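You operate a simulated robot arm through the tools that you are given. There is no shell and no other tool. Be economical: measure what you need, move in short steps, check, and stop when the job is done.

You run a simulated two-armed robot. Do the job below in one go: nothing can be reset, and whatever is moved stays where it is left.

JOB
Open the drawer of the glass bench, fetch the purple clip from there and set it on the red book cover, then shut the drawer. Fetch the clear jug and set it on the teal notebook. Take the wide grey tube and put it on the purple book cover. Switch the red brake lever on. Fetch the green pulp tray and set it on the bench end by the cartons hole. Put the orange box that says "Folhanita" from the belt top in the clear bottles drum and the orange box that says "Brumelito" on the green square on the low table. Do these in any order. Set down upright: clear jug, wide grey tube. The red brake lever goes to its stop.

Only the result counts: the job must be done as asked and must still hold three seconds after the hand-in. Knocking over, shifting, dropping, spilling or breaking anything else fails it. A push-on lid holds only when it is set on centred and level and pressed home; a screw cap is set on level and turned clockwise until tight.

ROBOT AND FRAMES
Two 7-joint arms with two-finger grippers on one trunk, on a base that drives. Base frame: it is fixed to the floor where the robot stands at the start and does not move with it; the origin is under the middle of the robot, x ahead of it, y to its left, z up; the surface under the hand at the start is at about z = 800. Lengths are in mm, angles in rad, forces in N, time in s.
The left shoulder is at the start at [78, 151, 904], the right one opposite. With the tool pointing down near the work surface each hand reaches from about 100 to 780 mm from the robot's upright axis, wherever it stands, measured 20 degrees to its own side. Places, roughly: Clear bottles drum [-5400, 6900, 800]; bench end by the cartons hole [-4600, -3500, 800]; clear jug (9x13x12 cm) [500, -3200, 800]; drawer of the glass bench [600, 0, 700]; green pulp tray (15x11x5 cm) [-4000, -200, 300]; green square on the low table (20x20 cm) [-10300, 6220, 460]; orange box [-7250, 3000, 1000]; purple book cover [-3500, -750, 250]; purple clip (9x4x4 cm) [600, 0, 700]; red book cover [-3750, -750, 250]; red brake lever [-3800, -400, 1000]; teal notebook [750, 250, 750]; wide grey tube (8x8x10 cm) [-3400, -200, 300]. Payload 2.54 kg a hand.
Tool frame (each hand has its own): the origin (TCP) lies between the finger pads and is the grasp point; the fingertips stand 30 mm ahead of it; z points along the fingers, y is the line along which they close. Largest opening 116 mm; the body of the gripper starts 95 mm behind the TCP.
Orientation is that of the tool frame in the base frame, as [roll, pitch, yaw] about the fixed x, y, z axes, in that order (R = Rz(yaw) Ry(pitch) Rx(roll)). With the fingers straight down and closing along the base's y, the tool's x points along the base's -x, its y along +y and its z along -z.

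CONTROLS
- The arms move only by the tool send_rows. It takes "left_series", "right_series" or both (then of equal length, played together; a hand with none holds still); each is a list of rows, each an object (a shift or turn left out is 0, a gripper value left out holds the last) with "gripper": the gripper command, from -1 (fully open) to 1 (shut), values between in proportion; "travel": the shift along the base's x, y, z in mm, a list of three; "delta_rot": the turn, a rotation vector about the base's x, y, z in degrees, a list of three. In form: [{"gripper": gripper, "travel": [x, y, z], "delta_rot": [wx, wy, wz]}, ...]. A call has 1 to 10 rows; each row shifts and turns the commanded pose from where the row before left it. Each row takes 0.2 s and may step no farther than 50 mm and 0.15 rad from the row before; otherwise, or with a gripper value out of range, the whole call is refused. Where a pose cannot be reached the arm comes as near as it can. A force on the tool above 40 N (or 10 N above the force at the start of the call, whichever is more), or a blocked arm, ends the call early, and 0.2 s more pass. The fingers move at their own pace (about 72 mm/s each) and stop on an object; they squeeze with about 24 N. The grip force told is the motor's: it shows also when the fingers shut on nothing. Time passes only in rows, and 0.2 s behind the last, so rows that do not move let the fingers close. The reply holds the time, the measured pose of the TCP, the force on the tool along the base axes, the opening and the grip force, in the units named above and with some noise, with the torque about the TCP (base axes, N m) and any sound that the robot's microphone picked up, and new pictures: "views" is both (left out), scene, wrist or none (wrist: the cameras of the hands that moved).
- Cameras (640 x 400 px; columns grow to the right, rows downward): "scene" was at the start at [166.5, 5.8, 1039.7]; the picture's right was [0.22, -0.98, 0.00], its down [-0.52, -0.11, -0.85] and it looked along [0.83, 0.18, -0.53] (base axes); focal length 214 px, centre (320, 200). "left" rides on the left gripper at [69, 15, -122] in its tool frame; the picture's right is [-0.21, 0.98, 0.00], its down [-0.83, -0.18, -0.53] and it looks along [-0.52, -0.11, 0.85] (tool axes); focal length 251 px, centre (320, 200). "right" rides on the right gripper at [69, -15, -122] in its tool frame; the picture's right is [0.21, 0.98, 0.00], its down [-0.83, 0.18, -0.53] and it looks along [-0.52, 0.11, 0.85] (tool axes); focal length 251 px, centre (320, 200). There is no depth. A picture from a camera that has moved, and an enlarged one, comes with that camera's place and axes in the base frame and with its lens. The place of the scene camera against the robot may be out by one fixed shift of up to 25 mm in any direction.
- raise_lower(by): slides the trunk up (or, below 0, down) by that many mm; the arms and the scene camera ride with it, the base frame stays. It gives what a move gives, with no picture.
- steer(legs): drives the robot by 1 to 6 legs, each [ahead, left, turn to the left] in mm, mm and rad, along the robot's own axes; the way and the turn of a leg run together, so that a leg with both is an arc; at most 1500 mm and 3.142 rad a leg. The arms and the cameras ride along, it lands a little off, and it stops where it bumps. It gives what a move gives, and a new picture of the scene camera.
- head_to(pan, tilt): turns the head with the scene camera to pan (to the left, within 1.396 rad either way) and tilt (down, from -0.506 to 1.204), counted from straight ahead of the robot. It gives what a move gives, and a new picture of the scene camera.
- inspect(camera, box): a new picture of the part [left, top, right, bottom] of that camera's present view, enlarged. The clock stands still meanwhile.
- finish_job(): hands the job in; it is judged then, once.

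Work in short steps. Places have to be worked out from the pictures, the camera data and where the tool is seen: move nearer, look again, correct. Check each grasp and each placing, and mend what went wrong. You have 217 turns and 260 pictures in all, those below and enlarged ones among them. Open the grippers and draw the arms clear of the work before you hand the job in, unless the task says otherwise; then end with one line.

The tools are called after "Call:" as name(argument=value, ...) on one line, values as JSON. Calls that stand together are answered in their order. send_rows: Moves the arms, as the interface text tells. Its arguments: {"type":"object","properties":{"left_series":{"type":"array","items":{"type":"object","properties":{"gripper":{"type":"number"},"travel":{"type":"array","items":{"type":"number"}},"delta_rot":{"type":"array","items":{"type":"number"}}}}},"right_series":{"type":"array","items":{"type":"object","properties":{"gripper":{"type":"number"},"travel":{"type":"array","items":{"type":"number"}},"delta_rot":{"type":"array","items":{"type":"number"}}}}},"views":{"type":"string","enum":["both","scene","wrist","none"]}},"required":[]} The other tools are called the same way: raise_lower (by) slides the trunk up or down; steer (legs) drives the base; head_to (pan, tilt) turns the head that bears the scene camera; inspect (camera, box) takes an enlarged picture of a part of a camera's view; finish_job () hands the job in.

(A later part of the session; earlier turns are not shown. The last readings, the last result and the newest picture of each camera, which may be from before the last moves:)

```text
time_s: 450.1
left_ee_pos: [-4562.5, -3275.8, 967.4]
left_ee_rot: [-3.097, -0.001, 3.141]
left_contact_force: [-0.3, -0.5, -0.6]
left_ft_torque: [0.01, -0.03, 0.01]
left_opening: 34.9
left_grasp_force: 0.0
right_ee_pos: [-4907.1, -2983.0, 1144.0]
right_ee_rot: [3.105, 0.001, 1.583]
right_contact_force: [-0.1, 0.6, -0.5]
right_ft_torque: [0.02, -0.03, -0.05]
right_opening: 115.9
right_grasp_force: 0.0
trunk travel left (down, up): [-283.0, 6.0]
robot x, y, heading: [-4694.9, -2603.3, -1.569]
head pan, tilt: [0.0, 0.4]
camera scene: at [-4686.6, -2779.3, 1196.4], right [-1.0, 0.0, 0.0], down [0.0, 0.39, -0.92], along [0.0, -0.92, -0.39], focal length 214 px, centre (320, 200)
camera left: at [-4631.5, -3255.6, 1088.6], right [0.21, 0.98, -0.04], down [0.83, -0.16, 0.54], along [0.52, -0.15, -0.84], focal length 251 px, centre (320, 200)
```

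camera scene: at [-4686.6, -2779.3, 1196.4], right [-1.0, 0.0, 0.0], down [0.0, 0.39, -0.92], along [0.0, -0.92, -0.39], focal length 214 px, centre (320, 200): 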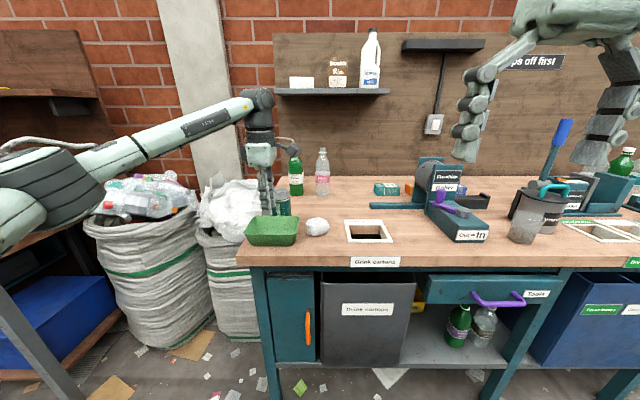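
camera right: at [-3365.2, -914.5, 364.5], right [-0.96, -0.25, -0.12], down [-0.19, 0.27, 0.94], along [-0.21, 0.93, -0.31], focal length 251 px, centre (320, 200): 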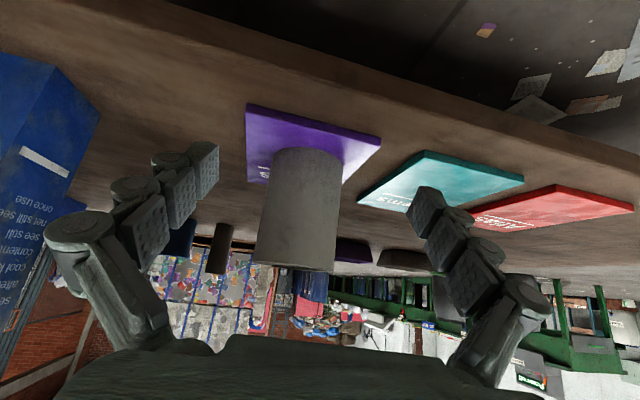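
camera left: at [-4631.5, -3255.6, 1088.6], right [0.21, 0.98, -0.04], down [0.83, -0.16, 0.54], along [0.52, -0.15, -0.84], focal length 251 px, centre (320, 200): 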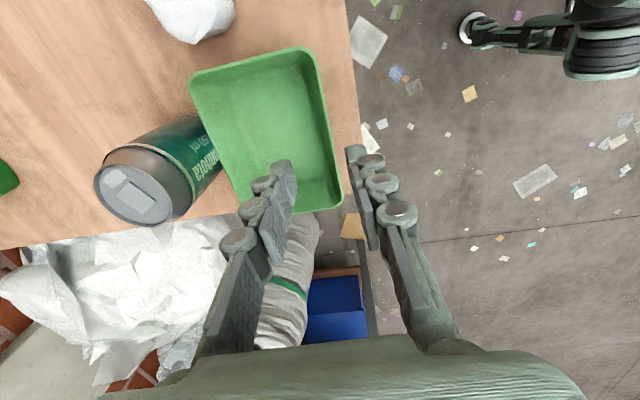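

Tray placed. Retract the left hand, turn it back to lateral closing, and drive back the known way, then face −x.

Call:
send_rows(left_series=[{"gripper": -1, "travel": [0, 10, 45]}, {"travel": [0, 20, 40]}, {"travel": [0, 45, 10], "delta_rot": [-1, 0, -8]}, {"travel": [0, 45, 10], "delta_rot": [-1, 0, -8]}, {"travel": [0, 45, 0], "delta_rot": [0, 0, -8]}, {"travel": [0, 45, 0], "delta_rot": [0, 0, -8]}, {"travel": [0, 45, 0], "delta_rot": [0, 0, -8]}, {"travel": [0, 10, 0], "delta_rot": [0, 0, -8]}, {"travel": [0, 0, 0], "delta_rot": [0, 0, -8]}, {"travel": [0, 0, 0], "delta_rot": [0, 0, -8]}], views="none")

Call:
steer(legs=[[-1200, 0, 0], [0, -340, 0], [-1500, 0, 0], [-700, 0, 0], [0, 0, -1.57]])

Call:
head_to(pan=-0.5, tilt=0.2)

```text
time_s: 452.3
left_ee_pos: [-4559.6, -3013.7, 1067.7]
left_ee_rot: [-3.065, 0.001, 2.025]
left_contact_force: [0.5, -0.4, 0.1]
left_ft_torque: [0.03, 0.01, -0.01]
left_opening: 115.9
left_grasp_force: 0.1
right_ee_pos: [-4905.9, -2984.3, 1143.6]
right_ee_rot: [3.104, -0.002, 1.584]
right_contact_force: [0.2, -0.5, -1.1]
right_ft_torque: [-0.01, -0.02, -0.03]
right_opening: 116.0
right_grasp_force: 0.1
trunk travel left (down, up): [-283.0, 6.0]
robot x, y, heading: [-4696.2, -2604.9, -1.57]
head pan, tilt: [0.0, 0.4]
```

```text
time_s: 476.1
left_ee_pos: [-5419.3, 632.9, 1069.8]
left_ee_rot: [-3.064, 0.002, 0.468]
left_contact_force: [-0.8, -0.7, 0.3]
left_ft_torque: [0.0, 0.03, 0.01]
left_opening: 116.1
left_grasp_force: 0.1
right_ee_pos: [-5395.2, 979.7, 1143.6]
right_ee_rot: [3.105, -0.003, 0.024]
right_contact_force: [-0.1, 0.3, 1.0]
right_ft_torque: [-0.03, -0.01, 0.02]
right_opening: 116.0
right_grasp_force: 0.1
trunk travel left (down, up): [-283.0, 6.0]
robot x, y, heading: [-5013.3, 773.9, -3.131]
head pan, tilt: [0.0, 0.4]
camera scene: at [-5163.3, 760.0, 1196.4], right [-0.01, 1.0, 0.0], down [0.39, 0.0, -0.92], along [-0.92, -0.01, -0.39], focal length 214 px, centre (320, 200)
```

scene: 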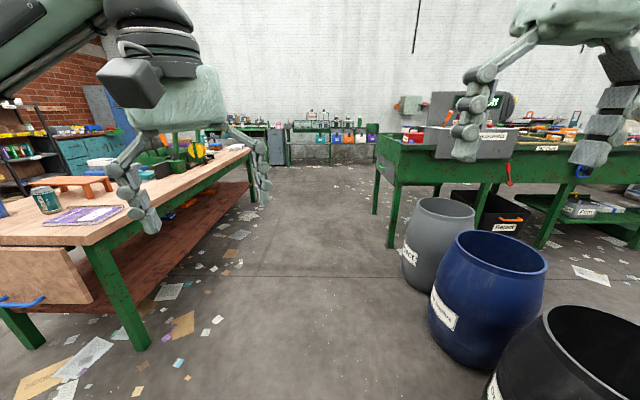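

```text
time_s: 477.0
left_ee_pos: [-5420.1, 633.2, 1069.0]
left_ee_rot: [-3.064, 0.002, 0.468]
left_contact_force: [0.3, -0.2, 0.1]
left_ft_torque: [0.02, -0.01, -0.02]
left_opening: 116.3
left_grasp_force: 0.1
right_ee_pos: [-5395.6, 981.0, 1143.8]
right_ee_rot: [3.105, -0.003, 0.025]
right_contact_force: [0.6, -0.1, -0.8]
right_ft_torque: [-0.01, 0.04, 0.02]
right_opening: 115.8
right_grasp_force: 0.0
trunk travel left (down, up): [-283.0, 6.0]
robot x, y, heading: [-5008.3, 771.9, -3.127]
head pan, tilt: [-0.499, 0.201]
camera scene: at [-5153.1, 804.5, 1214.9], right [0.47, 0.88, 0.0], down [0.18, -0.09, -0.98], along [-0.87, 0.46, -0.2], focal length 214 px, centre (320, 200)
```

scene: 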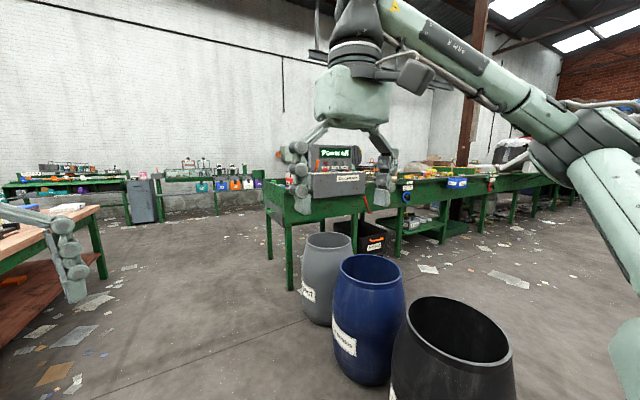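

Three drums at y≈1380 (x −5430…−6135) and the conveyor (x≈−6850) run along +y. Back up a bit, then strafe right past the drums.

Call:
steer(legs=[[-350, 0, 0], [0, -1000, 0], [0, -900, 0]])

Call:
head_to(pan=0.0, tilt=0.25)

```text
time_s: 497.4
left_ee_pos: [-5056.1, 2542.1, 1068.9]
left_ee_rot: [-3.063, 0.001, 0.437]
left_contact_force: [-0.2, 0.9, -0.5]
left_ft_torque: [0.02, 0.0, -0.02]
left_opening: 115.8
left_grasp_force: 0.1
right_ee_pos: [-5022.1, 2888.2, 1144.2]
right_ee_rot: [3.104, 0.0, -0.008]
right_contact_force: [-0.3, 0.8, 0.5]
right_ft_torque: [0.02, 0.03, 0.0]
right_opening: 115.9
right_grasp_force: 0.1
trunk travel left (down, up): [-283.0, 6.0]
robot x, y, heading: [-4646.6, 2673.4, 3.124]
head pan, tilt: [-0.499, 0.201]
camera scene: at [-4784.9, 2705.9, 1214.9], right [0.49, 0.87, 0.0], down [0.17, -0.1, -0.98], along [-0.85, 0.48, -0.2], focal length 214 px, centre (320, 200)
```

scene: 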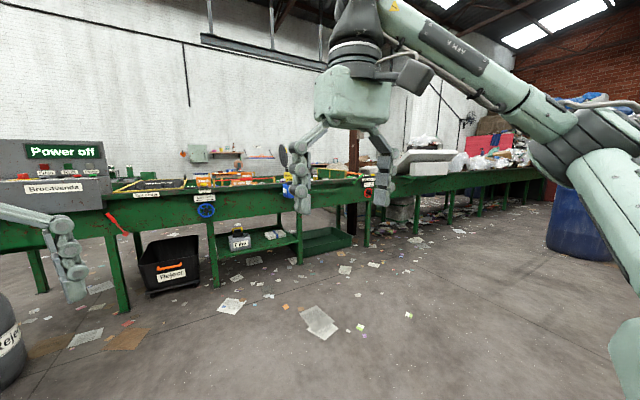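

```text
time_s: 498.3
left_ee_pos: [-5057.9, 2542.5, 1069.7]
left_ee_rot: [-3.065, 0.001, 0.438]
left_contact_force: [0.4, 0.0, 0.0]
left_ft_torque: [-0.03, 0.01, 0.0]
left_opening: 116.3
left_grasp_force: 0.0
right_ee_pos: [-5021.7, 2888.6, 1144.1]
right_ee_rot: [3.105, -0.002, -0.008]
right_contact_force: [-0.7, 0.3, 0.6]
right_ft_torque: [0.04, 0.01, -0.01]
right_opening: 116.0
right_grasp_force: 0.0
trunk travel left (down, up): [-283.0, 6.0]
robot x, y, heading: [-4648.0, 2674.8, 3.122]
head pan, tilt: [0.0, 0.25]
camera scene: at [-4797.3, 2661.5, 1210.4], right [0.02, 1.0, 0.0], down [0.25, 0.0, -0.97], along [-0.97, 0.02, -0.25], focal length 214 px, centre (320, 200)
```

scene: 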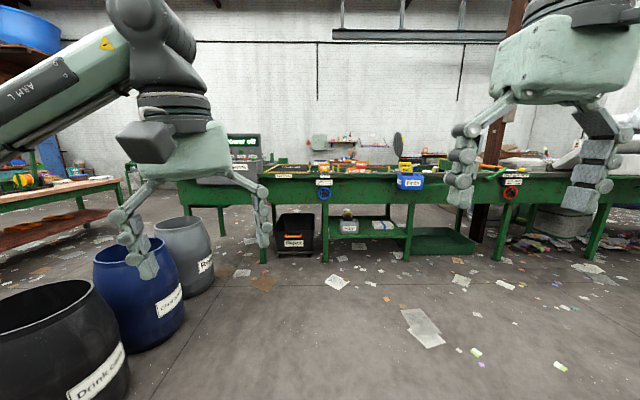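

Conveyor straight ahead (front x≈−6800). Drive up to x≈−6150.

Call:
steer(legs=[[1450, -250, 0.02]])

Call:
inspect(camera="scene", box=[200, 110, 480, 285])

```text
time_s: 505.6
left_ee_pos: [-6481.0, 2786.0, 1070.5]
left_ee_rot: [-3.066, 0.003, 0.46]
left_contact_force: [0.3, -1.3, 0.0]
left_ft_torque: [0.02, 0.04, 0.0]
left_opening: 116.2
left_grasp_force: 0.0
right_ee_pos: [-6456.9, 3132.1, 1143.7]
right_ee_rot: [3.107, -0.002, 0.019]
right_contact_force: [-0.3, 0.2, -0.3]
right_ft_torque: [-0.02, -0.01, 0.03]
right_opening: 115.8
right_grasp_force: 0.0
trunk travel left (down, up): [-283.0, 6.0]
robot x, y, heading: [-6073.5, 2927.6, -3.134]
head pan, tilt: [0.0, 0.25]
camera scene: at [-6225.3, 2911.1, 1210.3], right [-0.01, 1.0, 0.0], down [0.25, 0.0, -0.97], along [-0.97, -0.01, -0.25], focal length 214 px, centre (320, 200)
```

scene: 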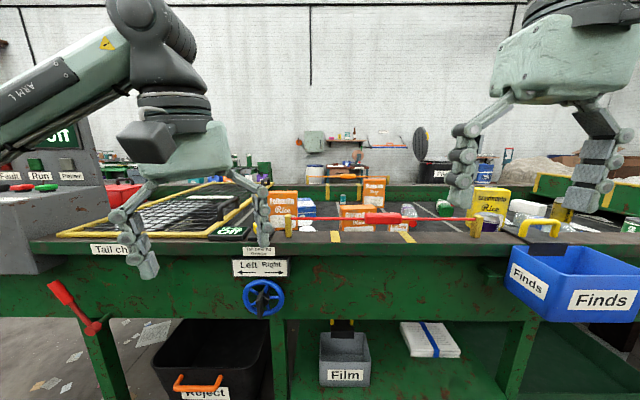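

```text
2.29 times, centred on (340, 198) of scene
camera zoom: at [-6225.3, 2911.1, 1210.3], right [-0.01, 1.0, 0.0], down [0.25, 0.0, -0.97], along [-0.97, -0.01, -0.25], focal length 490 px, centre (274, 206)
```

zoom: 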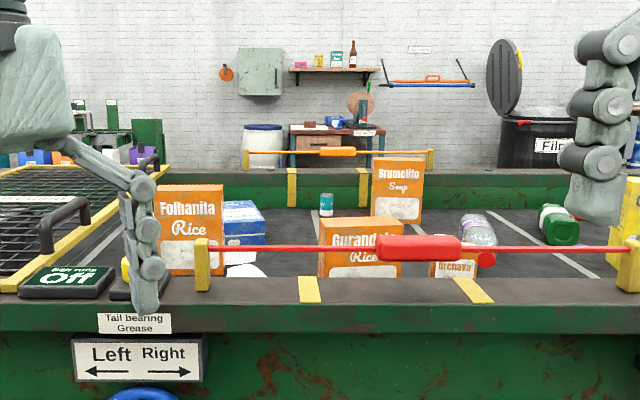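

I can read Folhanita (left) and Brumelito (further back); a pull-cord runs along the near rail (z≈970) – must stay above it. Drive closer and view from above.

Call:
steer(legs=[[330, 0, 0]])

Call:
send_rows(right_series=[{"travel": [-45, -20, 0]}, {"travel": [-45, -20, 0]}, {"travel": [-45, -20, 0]}], left_series=[{"travel": [0, 0, 40]}, {"travel": [0, 0, 40], "delta_rot": [0, 0, -8]}, {"travel": [0, 0, 0], "delta_rot": [0, 0, -8]}], views="both")

```text
time_s: 507.7
left_ee_pos: [-6812.6, 2781.5, 1069.3]
left_ee_rot: [-3.066, 0.0, 0.465]
left_contact_force: [-0.1, 0.7, 0.4]
left_ft_torque: [0.02, -0.02, 0.01]
left_opening: 116.0
left_grasp_force: 0.0
right_ee_pos: [-6789.0, 3127.8, 1143.8]
right_ee_rot: [3.106, -0.001, 0.024]
right_contact_force: [-0.3, 0.0, -0.3]
right_ft_torque: [0.02, -0.03, -0.02]
right_opening: 116.3
right_grasp_force: 0.0
trunk travel left (down, up): [-283.0, 6.0]
robot x, y, heading: [-6407.1, 2925.2, -3.137]
head pan, tilt: [0.0, 0.25]
camera scene: at [-6558.0, 2907.5, 1210.3], right [-0.01, 1.0, 0.0], down [0.25, 0.0, -0.97], along [-0.97, -0.01, -0.25], focal length 214 px, centre (320, 200)
```

scene: 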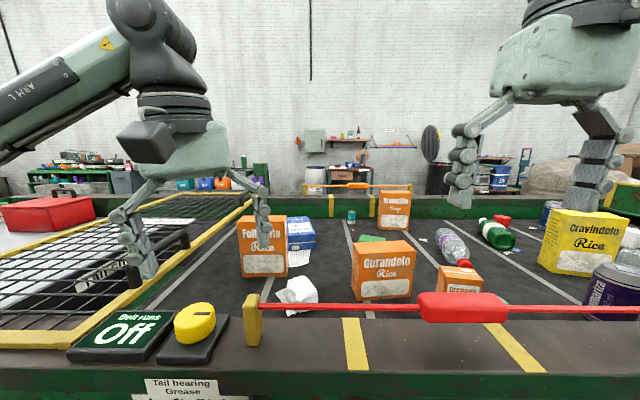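

```text
time_s: 508.5
left_ee_pos: [-6814.9, 2781.5, 1149.5]
left_ee_rot: [-3.063, 0.003, 0.185]
left_contact_force: [-1.1, -0.4, 0.0]
left_ft_torque: [0.01, -0.04, -0.02]
left_opening: 116.2
left_grasp_force: 0.1
right_ee_pos: [-6926.2, 3068.8, 1141.1]
right_ee_rot: [3.106, -0.003, 0.024]
right_contact_force: [0.1, 0.8, -0.3]
right_ft_torque: [0.02, -0.03, 0.0]
right_opening: 115.9
right_grasp_force: 0.1
trunk travel left (down, up): [-283.0, 6.0]
robot x, y, heading: [-6407.0, 2921.3, -3.129]
head pan, tilt: [0.0, 0.25]
camera scene: at [-6558.6, 2906.6, 1210.1], right [-0.01, 1.0, 0.0], down [0.25, 0.0, -0.97], along [-0.97, -0.01, -0.25], focal length 214 px, centre (320, 200)
camera right: at [-6858.0, 3090.7, 1262.6], right [0.24, -0.97, 0.04], down [-0.82, -0.18, 0.54], along [-0.52, -0.16, -0.84], focal length 251 px, centre (320, 200)
camera left: at [-6741.8, 2769.6, 1269.0], right [-0.03, -1.0, -0.08], down [-0.84, -0.01, 0.55], along [-0.55, 0.08, -0.83], focal length 251 px, centre (320, 200)
```

scene: 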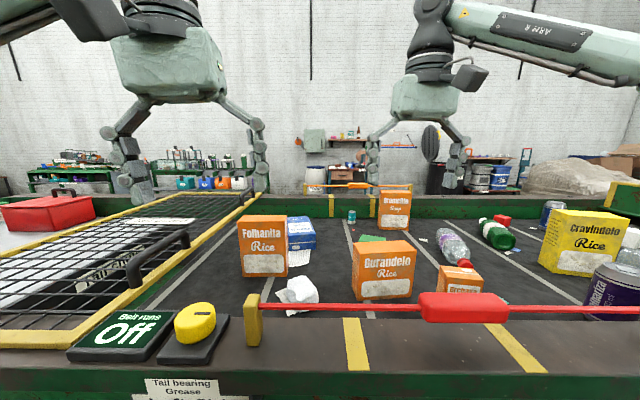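
right: 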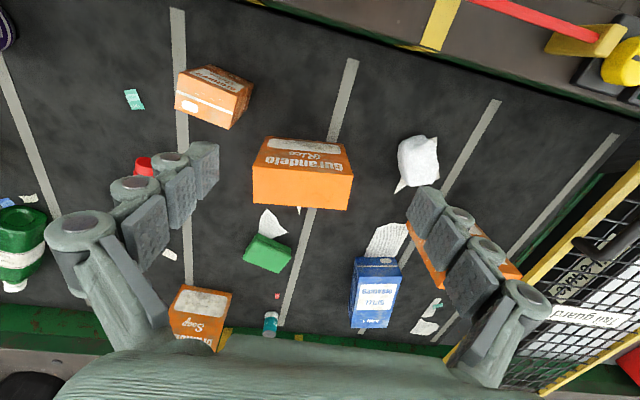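
left: 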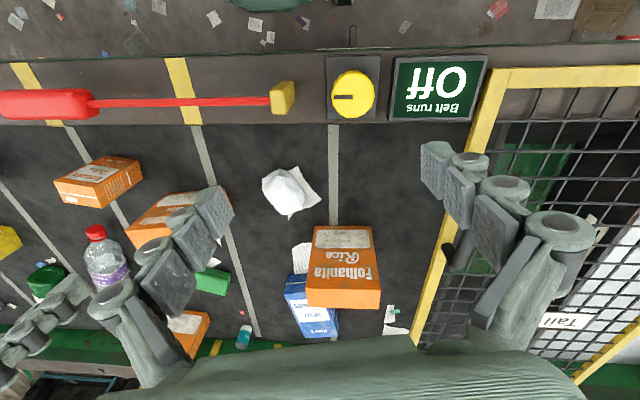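

Folhanita ≈ x −7102…−7167, y≈2757, z 820–991 (123×65×170) → grip along x with the left hand. Brumelito ≈[-7475,3235] is only reachable from the far side. Turn the left hand 80° and move over Folhanita.

Call:
send_rows(left_series=[{"gripper": -1, "travel": [-20, 0, 0], "delta_rot": [0, 0, 8]}, {"travel": [-20, 0, 0], "delta_rot": [0, 0, 8]}, {"travel": [-20, 0, 0], "delta_rot": [0, 0, 8]}, {"travel": [-20, 0, 0], "delta_rot": [0, 0, 8]}, {"travel": [-20, 0, 0], "delta_rot": [0, 0, 8]}, {"travel": [-20, 0, 0], "delta_rot": [0, 0, 8]}, {"travel": [-20, 0, 0], "delta_rot": [0, 0, 8]}, {"travel": [-30, -5, 0], "delta_rot": [0, 0, 8]}, {"travel": [-40, -5, 0], "delta_rot": [0, 0, 8]}, {"travel": [-40, -5, 0], "delta_rot": [0, 0, 7.3]}], right_series=[{"travel": [20, 0, 0]}, {"travel": [40, 0, 0]}, {"travel": [40, 0, 0]}, {"travel": [40, 0, 0]}, {}, {}, {}, {}, {}, {}], views="none")

Call:
send_rows(left_series=[{"travel": [-40, 0, 0], "delta_rot": [0, 4, 0]}], views="wrist")

```text
time_s: 510.7
left_ee_pos: [-7063.0, 2766.7, 1149.4]
left_ee_rot: [-3.067, 0.003, 1.571]
left_contact_force: [-0.7, 0.7, -0.7]
left_ft_torque: [0.03, -0.05, -0.01]
left_opening: 116.0
left_grasp_force: 0.0
right_ee_pos: [-6784.1, 3067.9, 1140.1]
right_ee_rot: [3.105, -0.003, 0.022]
right_contact_force: [-0.1, 0.1, -0.2]
right_ft_torque: [-0.01, -0.01, 0.01]
right_opening: 115.9
right_grasp_force: 0.0
trunk travel left (down, up): [-283.0, 6.0]
robot x, y, heading: [-6406.1, 2920.8, -3.131]
head pan, tilt: [0.0, 0.25]
```

```text
time_s: 511.1
left_ee_pos: [-7103.2, 2766.9, 1148.1]
left_ee_rot: [-2.996, 0.004, 1.568]
left_contact_force: [-0.6, -0.3, -0.5]
left_ft_torque: [-0.01, -0.03, 0.0]
left_opening: 115.8
left_grasp_force: 0.1
right_ee_pos: [-6785.1, 3069.0, 1141.5]
right_ee_rot: [3.105, -0.004, 0.022]
right_contact_force: [-0.4, -0.1, -0.4]
right_ft_torque: [-0.01, -0.02, 0.01]
right_opening: 116.0
right_grasp_force: 0.0
trunk travel left (down, up): [-283.0, 6.0]
robot x, y, heading: [-6409.7, 2920.6, -3.134]
head pan, tilt: [0.0, 0.25]
camera left: at [-7069.7, 2836.4, 1266.9], right [0.97, -0.22, -0.14], down [-0.1, -0.82, 0.56], along [-0.24, -0.52, -0.82], focal length 251 px, centre (320, 200)
```

left: 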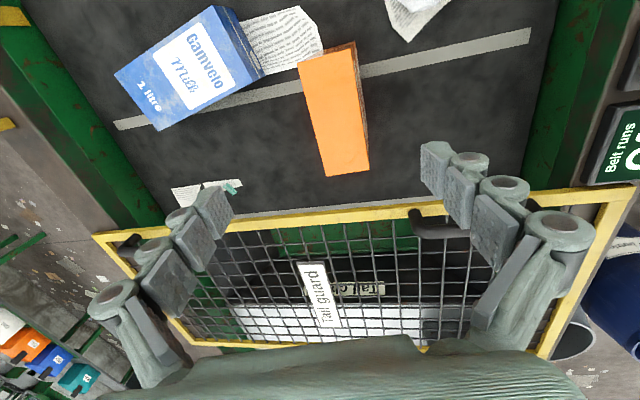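

Correct the tilt the other way (−8.3°) and centre.

Call:
send_rows(left_series=[{"travel": [-15, 0, -20], "delta_rot": [0, -8.3, 0]}, {"travel": [-10, -8, -30]}], views="wrist")

```text
time_s: 511.7
left_ee_pos: [-7102.6, 2763.7, 1094.3]
left_ee_rot: [-3.139, 0.001, 1.569]
left_contact_force: [-1.0, -0.1, -1.4]
left_ft_torque: [-0.03, -0.02, 0.03]
left_opening: 115.8
left_grasp_force: 0.0
left hand out of reach, approached as far as the arm can: row 1
right_ee_pos: [-6784.4, 3068.4, 1141.0]
right_ee_rot: [3.105, -0.001, 0.022]
right_contact_force: [-0.5, 0.1, -0.4]
right_ft_torque: [-0.04, -0.04, 0.06]
right_opening: 116.1
right_grasp_force: 0.0
trunk travel left (down, up): [-283.0, 6.0]
robot x, y, heading: [-6402.9, 2922.2, -3.13]
head pan, tilt: [0.0, 0.25]
camera left: at [-7086.4, 2834.7, 1215.5], right [0.98, -0.22, 0.0], down [-0.18, -0.82, 0.54], along [-0.12, -0.52, -0.84], focal length 251 px, centre (320, 200)
```

left: 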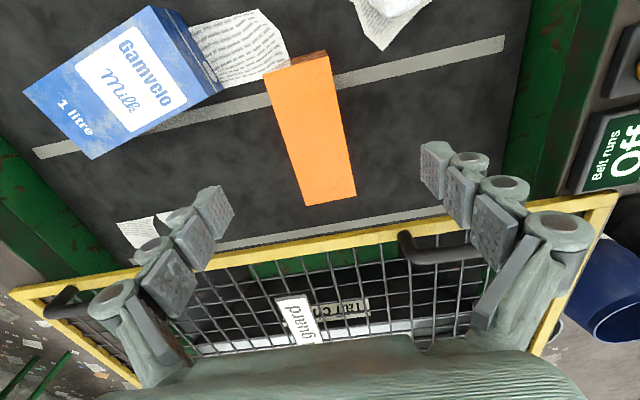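

Box top centre ≈[-7108,2759]. Descend straight and grip.

Call:
send_rows(left_series=[{"gripper": -1, "travel": [-4, -4, -40]}, {"travel": [-1, 0, -40]}, {"travel": [0, 0, -40]}, {"travel": [0, 0, -27]}], views="wrist")

```text
time_s: 512.7
left_ee_pos: [-7106.9, 2760.8, 945.9]
left_ee_rot: [-3.141, 0.003, 1.57]
left_contact_force: [0.1, -1.0, 0.3]
left_ft_torque: [0.01, 0.03, 0.0]
left_opening: 115.9
left_grasp_force: 0.2
right_ee_pos: [-6783.6, 3068.4, 1141.7]
right_ee_rot: [3.105, -0.001, 0.023]
right_contact_force: [0.1, 0.6, -0.4]
right_ft_torque: [-0.02, 0.02, 0.02]
right_opening: 115.8
right_grasp_force: 0.0
trunk travel left (down, up): [-283.0, 6.0]
robot x, y, heading: [-6404.4, 2922.3, -3.131]
head pan, tilt: [0.0, 0.25]
camera left: at [-7090.4, 2830.0, 1068.1], right [0.98, -0.22, 0.0], down [-0.18, -0.82, 0.54], along [-0.12, -0.52, -0.84], focal length 251 px, centre (320, 200)
```

left: 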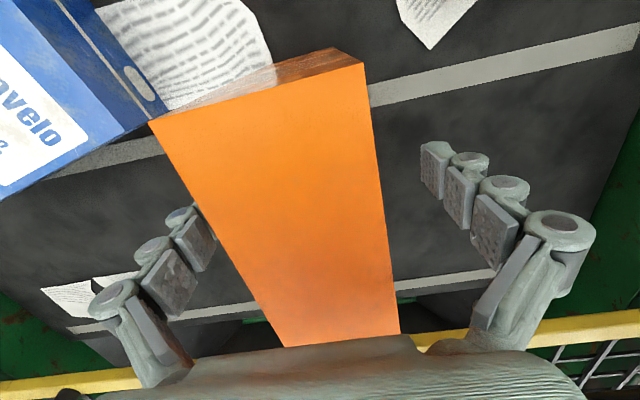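

Slight offset; shift −8 in x, close and lift.

Call:
send_rows(left_series=[{"gripper": -1, "travel": [-8, 0, 0]}, {"gripper": 1}, {}, {}, {}, {"travel": [0, 0, 15]}, {"travel": [0, 0, 35]}], views="wrist")

```text
time_s: 514.3
left_ee_pos: [-7114.0, 2761.5, 995.8]
left_ee_rot: [-3.14, 0.005, 1.568]
left_contact_force: [0.4, -0.2, -0.1]
left_ft_torque: [0.01, 0.0, -0.02]
left_opening: 48.4
left_grasp_force: 24.2
right_ee_pos: [-6783.2, 3068.1, 1142.0]
right_ee_rot: [3.105, 0.0, 0.023]
right_contact_force: [-0.6, 0.6, 0.0]
right_ft_torque: [0.0, 0.04, 0.0]
right_opening: 115.9
right_grasp_force: 0.0
trunk travel left (down, up): [-283.0, 6.0]
robot x, y, heading: [-6408.1, 2921.8, -3.133]
head pan, tilt: [0.0, 0.25]
camera left: at [-7098.0, 2831.7, 1117.9], right [0.98, -0.22, 0.0], down [-0.18, -0.82, 0.54], along [-0.12, -0.52, -0.84], focal length 251 px, centre (320, 200)
```

left: 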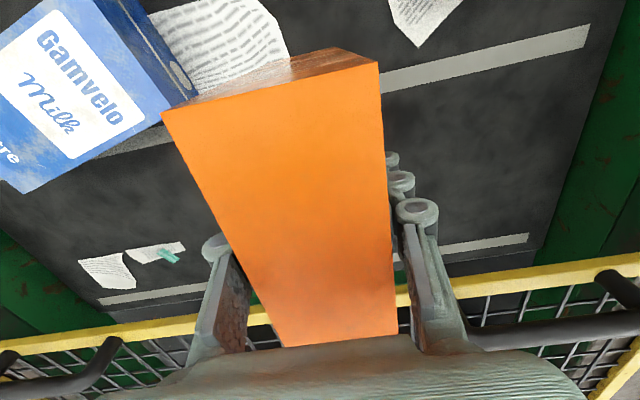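

Held. Raise above the cord and back away.

Call:
send_rows(left_series=[{"gripper": 1, "travel": [5, 0, 45]}, {"travel": [5, 0, 45]}, {"travel": [5, 0, 45]}, {"travel": [10, 0, 25]}], views="none")

Call:
steer(legs=[[-800, 0, 0], [0, -1500, 0]])

Call:
head_to(pan=-1.2, tilt=0.3)

```text
time_s: 515.3
left_ee_pos: [-7089.8, 2764.9, 1135.5]
left_ee_rot: [3.138, 0.003, 1.567]
left_contact_force: [-0.2, -0.4, -0.1]
left_ft_torque: [0.04, -0.04, 0.0]
left_opening: 48.8
left_grasp_force: 24.3
left hand out of reach, approached as far as the arm can: row 3, 4
right_ee_pos: [-6784.5, 3067.8, 1140.5]
right_ee_rot: [3.104, -0.002, 0.025]
right_contact_force: [-0.3, 0.0, -1.3]
right_ft_torque: [0.06, -0.01, 0.0]
right_opening: 116.1
right_grasp_force: 0.1
trunk travel left (down, up): [-283.0, 6.0]
robot x, y, heading: [-6406.4, 2922.5, -3.13]
head pan, tilt: [0.0, 0.25]
```

```text
time_s: 533.9
left_ee_pos: [-6298.5, 4272.1, 1135.2]
left_ee_rot: [3.135, 0.002, 1.576]
left_contact_force: [-1.0, 1.1, -0.5]
left_ft_torque: [0.02, 0.0, 0.01]
left_opening: 48.4
left_grasp_force: 24.5
right_ee_pos: [-5994.4, 4575.9, 1140.9]
right_ee_rot: [3.105, 0.0, 0.027]
right_contact_force: [-0.5, 0.2, -0.3]
right_ft_torque: [0.03, -0.01, -0.03]
right_opening: 116.1
right_grasp_force: 0.0
trunk travel left (down, up): [-283.0, 6.0]
robot x, y, heading: [-5617.7, 4431.3, -3.122]
head pan, tilt: [0.0, 0.25]
camera scene: at [-5767.2, 4417.2, 1210.4], right [-0.02, 1.0, 0.0], down [0.25, 0.0, -0.97], along [-0.97, -0.02, -0.25], focal length 214 px, centre (320, 200)
```

scene: 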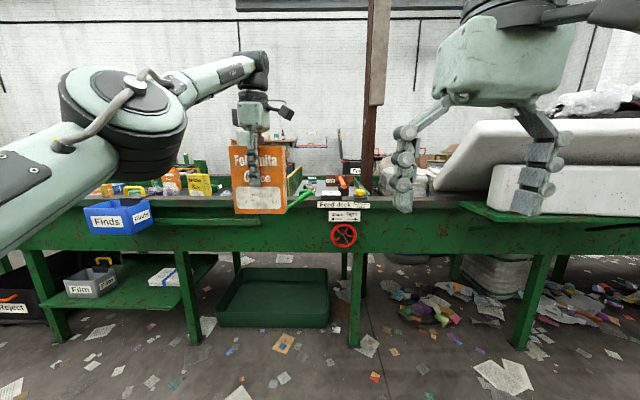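

```text
time_s: 535.2
left_ee_pos: [-6299.1, 4273.2, 1135.5]
left_ee_rot: [3.136, 0.004, 1.576]
left_contact_force: [-0.7, -0.8, -0.1]
left_ft_torque: [-0.01, 0.0, -0.01]
left_opening: 48.5
left_grasp_force: 24.2
right_ee_pos: [-5995.3, 4576.9, 1141.4]
right_ee_rot: [3.104, -0.002, 0.028]
right_contact_force: [-0.4, -0.2, 0.5]
right_ft_torque: [0.01, 0.06, 0.01]
right_opening: 115.9
right_grasp_force: 0.0
trunk travel left (down, up): [-283.0, 6.0]
robot x, y, heading: [-5618.1, 4430.4, -3.124]
head pan, tilt: [-1.201, 0.3]
camera scene: at [-5709.1, 4505.1, 1205.6], right [0.93, 0.38, 0.0], down [0.11, -0.27, -0.96], along [-0.36, 0.88, -0.3], focal length 214 px, centre (320, 200)
```

scene: 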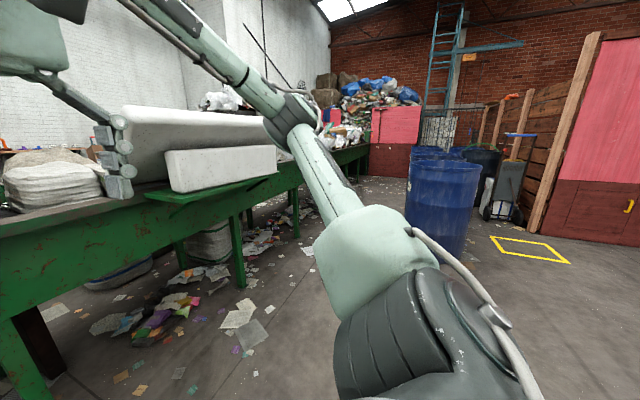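

Inspect the blue drums for labels.

Call:
inspect(camera="scene", box=[390, 120, 570, 270])

```text
2.67 times, centred on (480, 195) of scene
camera zoom: at [-5709.1, 4505.1, 1205.6], right [0.93, 0.38, 0.0], down [0.11, -0.27, -0.96], along [-0.36, 0.88, -0.3], focal length 572 px, centre (-107, 213)
```

zoom: 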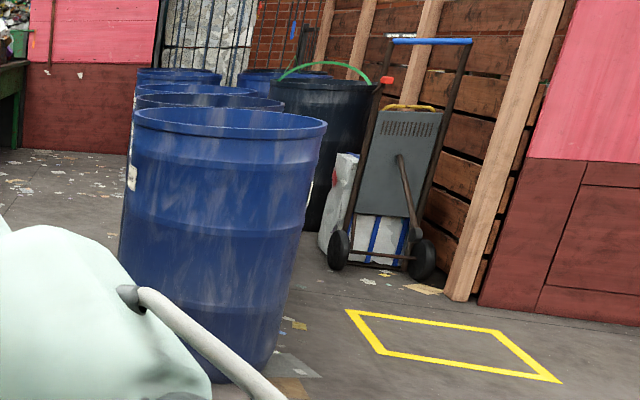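

Labels must face −x. Retract the box hand, turn to face +x, and move along the corridor to read them.

Call:
send_rows(left_series=[{"gripper": 1, "travel": [45, 0, 0]}, {"travel": [45, 0, 0]}, {"travel": [45, 0, 0]}, {"travel": [45, 0, 0]}, {"travel": [45, 0, 0]}, {"travel": [30, 0, 0]}], views="none")

Call:
steer(legs=[[0, 0, 3.12], [-450, 0, 0], [0, 1400, 0]])

Call:
head_to(pan=0.5, tilt=0.3)

```text
time_s: 536.6
left_ee_pos: [-6041.3, 4271.5, 1136.0]
left_ee_rot: [3.138, 0.005, 1.575]
left_contact_force: [0.1, -0.3, 0.5]
left_ft_torque: [0.01, 0.01, 0.02]
left_opening: 48.7
left_grasp_force: 24.4
right_ee_pos: [-5994.4, 4577.3, 1141.1]
right_ee_rot: [3.105, -0.002, 0.029]
right_contact_force: [-0.1, -0.3, -0.1]
right_ft_torque: [-0.01, 0.0, 0.01]
right_opening: 115.7
right_grasp_force: 0.0
trunk travel left (down, up): [-283.0, 6.0]
robot x, y, heading: [-5616.0, 4434.0, -3.128]
head pan, tilt: [-1.201, 0.3]
```

```text
time_s: 560.2
left_ee_pos: [-5468.4, 6021.0, 1134.1]
left_ee_rot: [3.137, 0.003, -1.687]
left_contact_force: [0.3, 0.3, 0.2]
left_ft_torque: [0.0, 0.05, 0.0]
left_opening: 48.7
left_grasp_force: 24.5
right_ee_pos: [-5553.8, 5723.3, 1140.9]
right_ee_rot: [3.103, -0.003, 3.05]
right_contact_force: [0.1, 0.5, 0.5]
right_ft_torque: [0.01, 0.0, 0.01]
right_opening: 115.8
right_grasp_force: 0.1
trunk travel left (down, up): [-283.0, 6.0]
robot x, y, heading: [-5910.5, 5910.7, -0.099]
head pan, tilt: [-1.201, 0.3]
camera scene: at [-5806.9, 5800.5, 1205.6], right [-0.96, -0.26, 0.0], down [-0.08, 0.29, -0.96], along [0.25, -0.92, -0.3], focal length 214 px, centre (320, 200)
```

scene: 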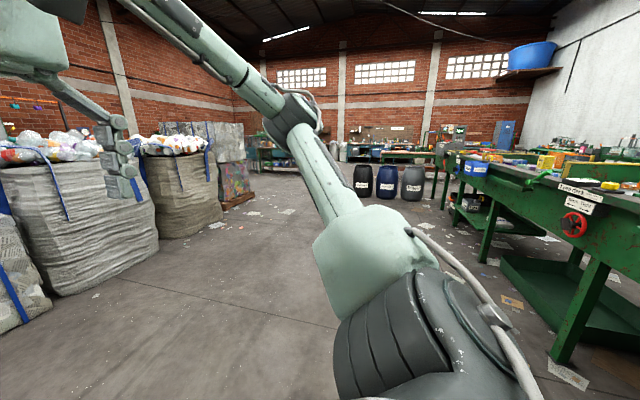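

```text
time_s: 561.9
left_ee_pos: [-5470.0, 6020.2, 1135.5]
left_ee_rot: [3.137, 0.003, -1.688]
left_contact_force: [-0.7, 0.7, -0.3]
left_ft_torque: [0.01, 0.0, -0.02]
left_opening: 48.7
left_grasp_force: 24.5
right_ee_pos: [-5551.9, 5723.9, 1140.9]
right_ee_rot: [3.104, -0.001, 3.048]
right_contact_force: [0.0, 0.5, 0.2]
right_ft_torque: [0.03, -0.03, 0.01]
right_opening: 115.9
right_grasp_force: 0.2
trunk travel left (down, up): [-283.0, 6.0]
robot x, y, heading: [-5906.4, 5913.3, -0.1]
head pan, tilt: [0.499, 0.3]
camera scene: at [-5745.3, 5926.4, 1205.6], right [0.38, -0.92, 0.0], down [-0.27, -0.11, -0.96], along [0.88, 0.37, -0.3], focal length 214 px, centre (320, 200)
```

scene: 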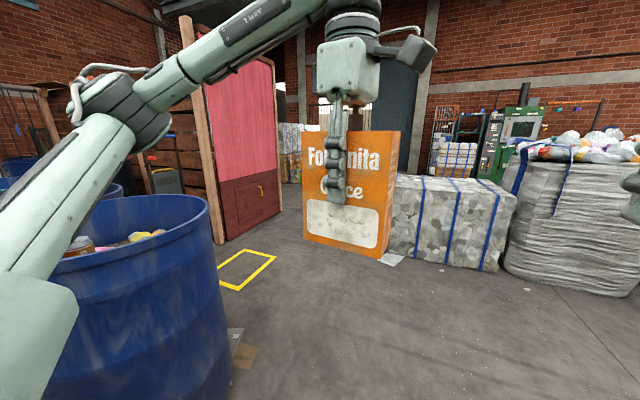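

The nearest drum matches the given place. Back up and strafe left to read its label from the −x side.

Call:
steer(legs=[[-330, 0, 0.1], [0, 850, 0]])

Call:
head_to(pan=0.15, tilt=0.35)

```text
time_s: 572.1
left_ee_pos: [-5822.0, 6930.1, 1135.1]
left_ee_rot: [3.135, 0.004, -1.566]
left_contact_force: [0.3, 0.5, -0.7]
left_ft_torque: [-0.01, 0.0, 0.01]
left_opening: 48.6
left_grasp_force: 23.4
right_ee_pos: [-5868.9, 6623.4, 1140.7]
right_ee_rot: [3.106, 0.001, -3.112]
right_contact_force: [0.1, 0.0, 0.9]
right_ft_torque: [-0.01, 0.01, -0.01]
right_opening: 116.1
right_grasp_force: 0.1
trunk travel left (down, up): [-283.0, 6.0]
robot x, y, heading: [-6245.3, 6767.7, 0.02]
head pan, tilt: [0.499, 0.3]
camera scene: at [-6086.7, 6800.0, 1205.6], right [0.49, -0.87, 0.0], down [-0.26, -0.15, -0.96], along [0.83, 0.47, -0.3], focal length 214 px, centre (320, 200)
```

scene: 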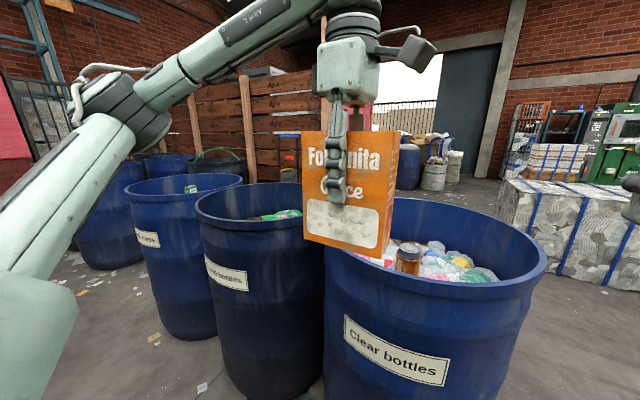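

```text
time_s: 573.0
left_ee_pos: [-5822.2, 6927.5, 1134.8]
left_ee_rot: [3.136, 0.005, -1.566]
left_contact_force: [0.2, 0.3, 0.2]
left_ft_torque: [0.0, 0.01, 0.01]
left_opening: 48.4
left_grasp_force: 23.8
right_ee_pos: [-5869.6, 6623.0, 1140.7]
right_ee_rot: [3.104, -0.001, -3.113]
right_contact_force: [-0.9, -0.4, -0.1]
right_ft_torque: [-0.01, 0.01, 0.0]
right_opening: 116.0
right_grasp_force: 0.1
trunk travel left (down, up): [-283.0, 6.0]
robot x, y, heading: [-6250.4, 6762.8, 0.019]
head pan, tilt: [0.15, 0.351]
camera scene: at [-6076.0, 6769.5, 1200.9], right [0.17, -0.99, 0.0], down [-0.34, -0.06, -0.94], along [0.93, 0.16, -0.34], focal length 214 px, centre (320, 200)
```

scene: 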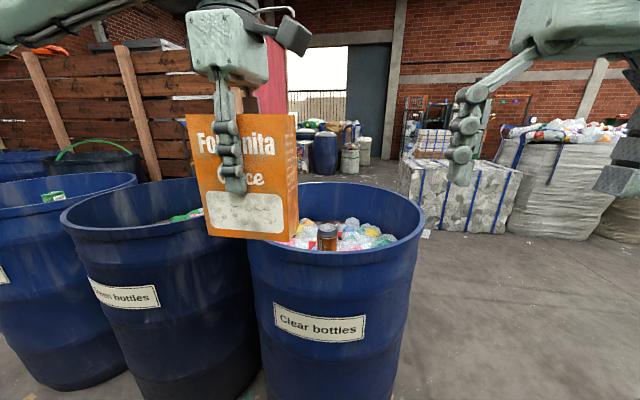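

"Clear bottles" is this drum: centre ≈[-5420,6805], rim ≈875. Drive closer and bring the box over its centre.

Call:
steer(legs=[[190, -125, -0.02]])

Call:
send_rows(left_series=[{"gripper": 1, "travel": [45, 0, 0]}, {"travel": [45, 0, 0]}, {"travel": [45, 0, 0]}, {"travel": [45, 0, 0]}, {"travel": [25, 0, 0]}], views="both")

```text
time_s: 574.8
left_ee_pos: [-5625.2, 6796.9, 1135.3]
left_ee_rot: [3.136, 0.005, -1.588]
left_contact_force: [0.6, -0.3, -0.7]
left_ft_torque: [0.01, -0.01, 0.05]
left_opening: 48.4
left_grasp_force: 23.8
right_ee_pos: [-5678.2, 6493.1, 1140.4]
right_ee_rot: [3.106, -0.001, -3.134]
right_contact_force: [-0.2, -1.0, -0.4]
right_ft_torque: [0.02, 0.02, -0.01]
right_opening: 116.3
right_grasp_force: 0.2
trunk travel left (down, up): [-283.0, 6.0]
robot x, y, heading: [-6054.9, 6645.9, -0.003]
head pan, tilt: [0.15, 0.351]
camera scene: at [-5882.8, 6643.5, 1200.8], right [0.14, -0.99, 0.0], down [-0.34, -0.05, -0.94], along [0.93, 0.14, -0.34], focal length 214 px, centre (320, 200)
```

scene: 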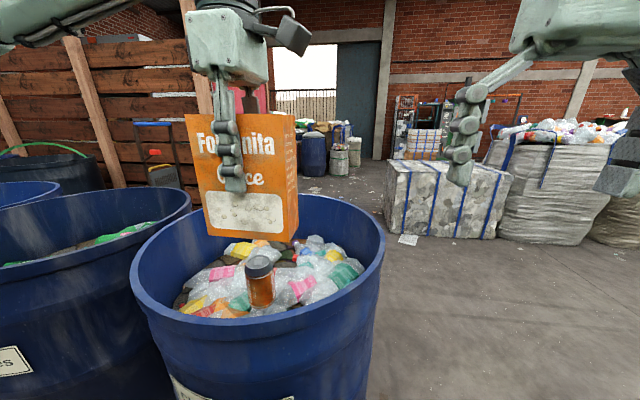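

```text
time_s: 576.0
left_ee_pos: [-5421.5, 6796.2, 1135.7]
left_ee_rot: [3.138, 0.007, -1.591]
left_contact_force: [0.1, 0.9, -0.1]
left_ft_torque: [-0.02, -0.02, -0.03]
left_opening: 48.5
left_grasp_force: 24.5
right_ee_pos: [-5680.7, 6492.4, 1140.4]
right_ee_rot: [3.106, 0.001, -3.135]
right_contact_force: [0.5, 0.6, 0.7]
right_ft_torque: [0.0, 0.03, 0.01]
right_opening: 116.2
right_grasp_force: 0.0
trunk travel left (down, up): [-283.0, 6.0]
robot x, y, heading: [-6053.3, 6642.0, -0.007]
head pan, tilt: [0.15, 0.351]
camera scene: at [-5883.1, 6643.6, 1200.9], right [0.14, -0.99, 0.0], down [-0.34, -0.05, -0.94], along [0.93, 0.14, -0.34], focal length 214 px, centre (320, 200)
camera left: at [-5436.5, 6726.9, 1256.8], right [-0.97, 0.23, 0.01], down [0.2, 0.82, 0.54], along [0.12, 0.52, -0.84], focal length 251 px, centre (320, 200)
```

scene: 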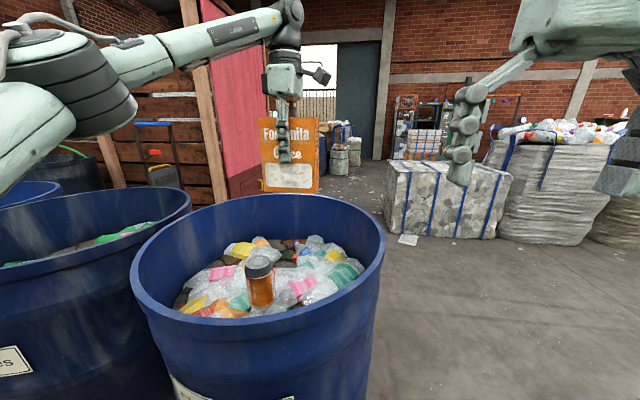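
left: 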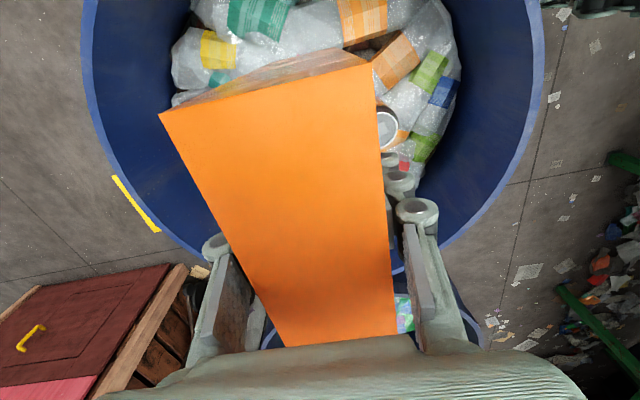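

Drum centre ≈[-5415,6862]. Shift +65 in y and lower stepwise.

Call:
send_rows(left_series=[{"gripper": 1, "travel": [0, 33, -10]}, {"travel": [0, 32, -10]}, {"travel": [0, 0, -35]}, {"travel": [0, 0, -35]}, {"travel": [0, 0, -30]}], views="both")

```text
time_s: 577.2
left_ee_pos: [-5420.0, 6861.1, 1013.8]
left_ee_rot: [3.137, 0.003, -1.588]
left_contact_force: [0.3, 0.5, -0.8]
left_ft_torque: [-0.01, 0.01, 0.02]
left_opening: 48.6
left_grasp_force: 24.3
right_ee_pos: [-5680.5, 6491.5, 1141.0]
right_ee_rot: [3.105, -0.002, -3.133]
right_contact_force: [0.1, 0.8, 0.1]
right_ft_torque: [0.0, -0.02, 0.0]
right_opening: 115.7
right_grasp_force: 0.1
trunk travel left (down, up): [-283.0, 6.0]
robot x, y, heading: [-6055.3, 6642.8, -0.006]
head pan, tilt: [0.15, 0.351]
camera scene: at [-5882.9, 6644.0, 1200.9], right [0.14, -0.99, 0.0], down [-0.34, -0.05, -0.94], along [0.93, 0.14, -0.34], focal length 214 px, centre (320, 200)
camera left: at [-5434.3, 6791.6, 1135.5], right [-0.97, 0.23, 0.01], down [0.2, 0.82, 0.54], along [0.12, 0.52, -0.84], focal length 251 px, centre (320, 200)
```

scene: 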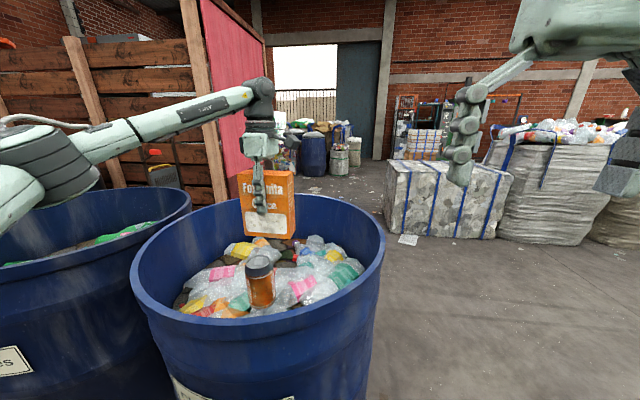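
left: 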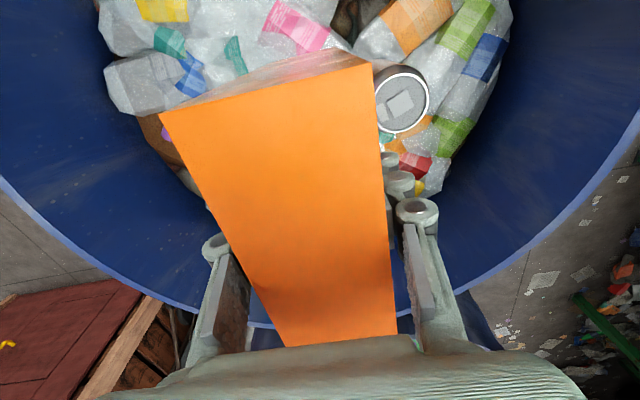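

Box is inside the rim outline. Lower further until it touches the contents.

Call:
send_rows(left_series=[{"gripper": 1, "travel": [0, 0, -30]}, {"travel": [0, 0, -30]}, {"travel": [0, 0, -20]}, {"travel": [0, 0, -20]}, {"travel": [0, 0, -20]}], views="scene")

```text
time_s: 578.4
left_ee_pos: [-5420.1, 6861.0, 895.3]
left_ee_rot: [3.137, 0.002, -1.589]
left_contact_force: [-0.5, -0.1, -0.3]
left_ft_torque: [0.02, 0.01, -0.01]
left_opening: 48.6
left_grasp_force: 23.7
right_ee_pos: [-5679.7, 6493.2, 1140.7]
right_ee_rot: [3.105, 0.001, -3.134]
right_contact_force: [-0.5, 0.4, 0.5]
right_ft_torque: [-0.01, -0.01, 0.0]
right_opening: 115.9
right_grasp_force: 0.1
trunk travel left (down, up): [-283.0, 6.0]
robot x, y, heading: [-6056.6, 6642.4, -0.006]
head pan, tilt: [0.15, 0.351]
camera scene: at [-5883.1, 6643.9, 1200.9], right [0.14, -0.99, 0.0], down [-0.34, -0.05, -0.94], along [0.93, 0.14, -0.34], focal length 214 px, centre (320, 200)
```

scene: 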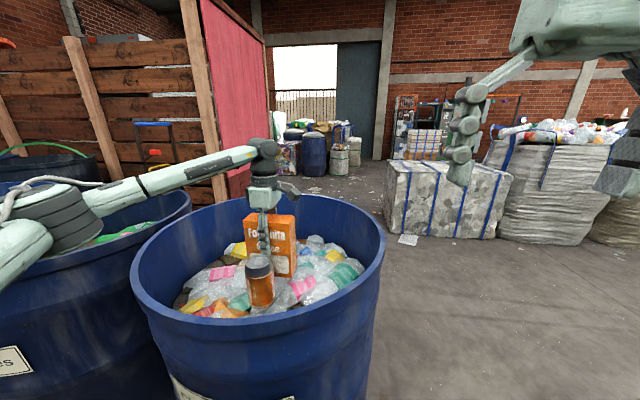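

No contact yet. Lower 40 more carefully.

Call:
send_rows(left_series=[{"gripper": 1, "travel": [0, 0, -15]}, {"travel": [0, 0, -15]}, {"travel": [0, 0, -10]}], views="wrist")

```text
time_s: 579.2
left_ee_pos: [-5420.7, 6862.3, 858.1]
left_ee_rot: [-3.14, 0.004, -1.588]
left_contact_force: [-0.7, 1.9, 14.7]
left_ft_torque: [0.12, 0.16, -0.03]
left_opening: 48.7
left_grasp_force: 24.2
right_ee_pos: [-5680.3, 6492.4, 1141.3]
right_ee_rot: [3.105, 0.001, -3.135]
right_contact_force: [0.3, -0.2, 1.2]
right_ft_torque: [-0.02, -0.01, 0.01]
right_opening: 115.9
right_grasp_force: 0.0
trunk travel left (down, up): [-283.0, 6.0]
robot x, y, heading: [-6051.1, 6646.0, -0.005]
head pan, tilt: [0.15, 0.351]
camera left: at [-5436.7, 6792.9, 980.1], right [-0.97, 0.23, 0.0], down [0.2, 0.82, 0.54], along [0.12, 0.52, -0.84], focal length 251 px, centre (320, 200)
```

left: 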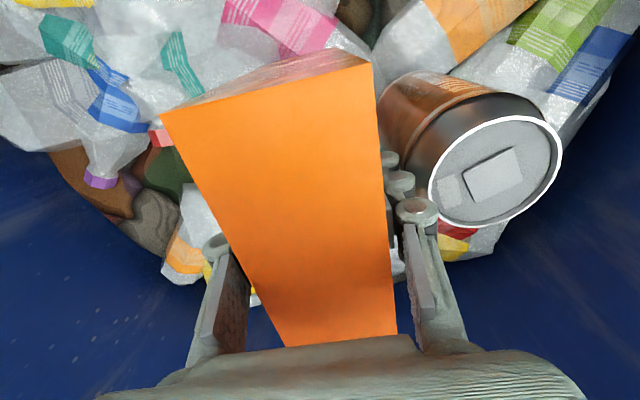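

Box touches the contents. Open just a little (jar is close) and lift out.

Call:
send_rows(left_series=[{"gripper": -0.03}, {}, {"travel": [0, 0, 30]}, {"travel": [0, 0, 45]}, {"travel": [0, 0, 45]}, {"travel": [0, 0, 45]}, {"travel": [0, 0, 45]}, {"travel": [0, 0, 45]}], views="both")

```text
time_s: 581.0
left_ee_pos: [-5424.2, 6859.1, 1111.2]
left_ee_rot: [3.135, 0.005, -1.591]
left_contact_force: [-0.5, -0.2, 0.4]
left_ft_torque: [0.0, -0.02, 0.01]
left_opening: 59.9
left_grasp_force: 0.1
right_ee_pos: [-5680.8, 6493.6, 1140.5]
right_ee_rot: [3.104, 0.0, -3.135]
right_contact_force: [-0.5, 0.7, -0.1]
right_ft_torque: [-0.02, -0.02, -0.03]
right_opening: 116.1
right_grasp_force: 0.0
trunk travel left (down, up): [-283.0, 6.0]
robot x, y, heading: [-6054.7, 6643.7, -0.003]
head pan, tilt: [0.15, 0.351]
camera scene: at [-5883.9, 6643.3, 1201.0], right [0.14, -0.99, 0.0], down [-0.34, -0.05, -0.94], along [0.93, 0.14, -0.34], focal length 214 px, centre (320, 200)
camera left: at [-5440.0, 6790.4, 1233.4], right [-0.97, 0.23, 0.0], down [0.2, 0.82, 0.54], along [0.12, 0.52, -0.84], focal length 251 px, centre (320, 200)
```

scene: 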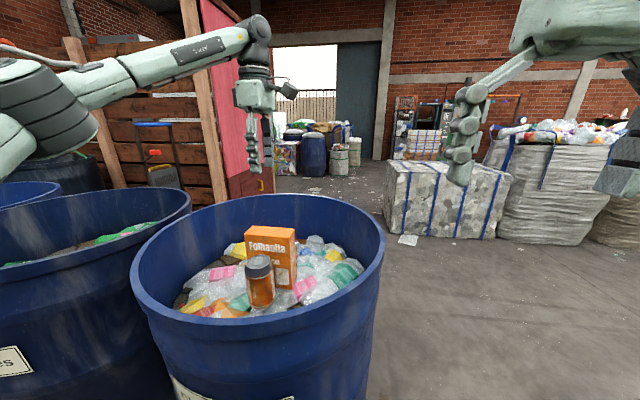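
left: 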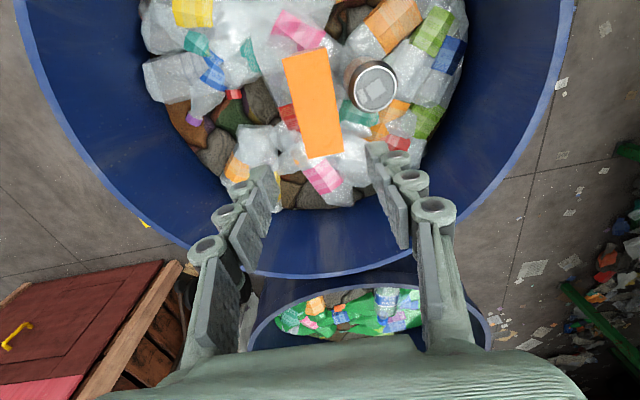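

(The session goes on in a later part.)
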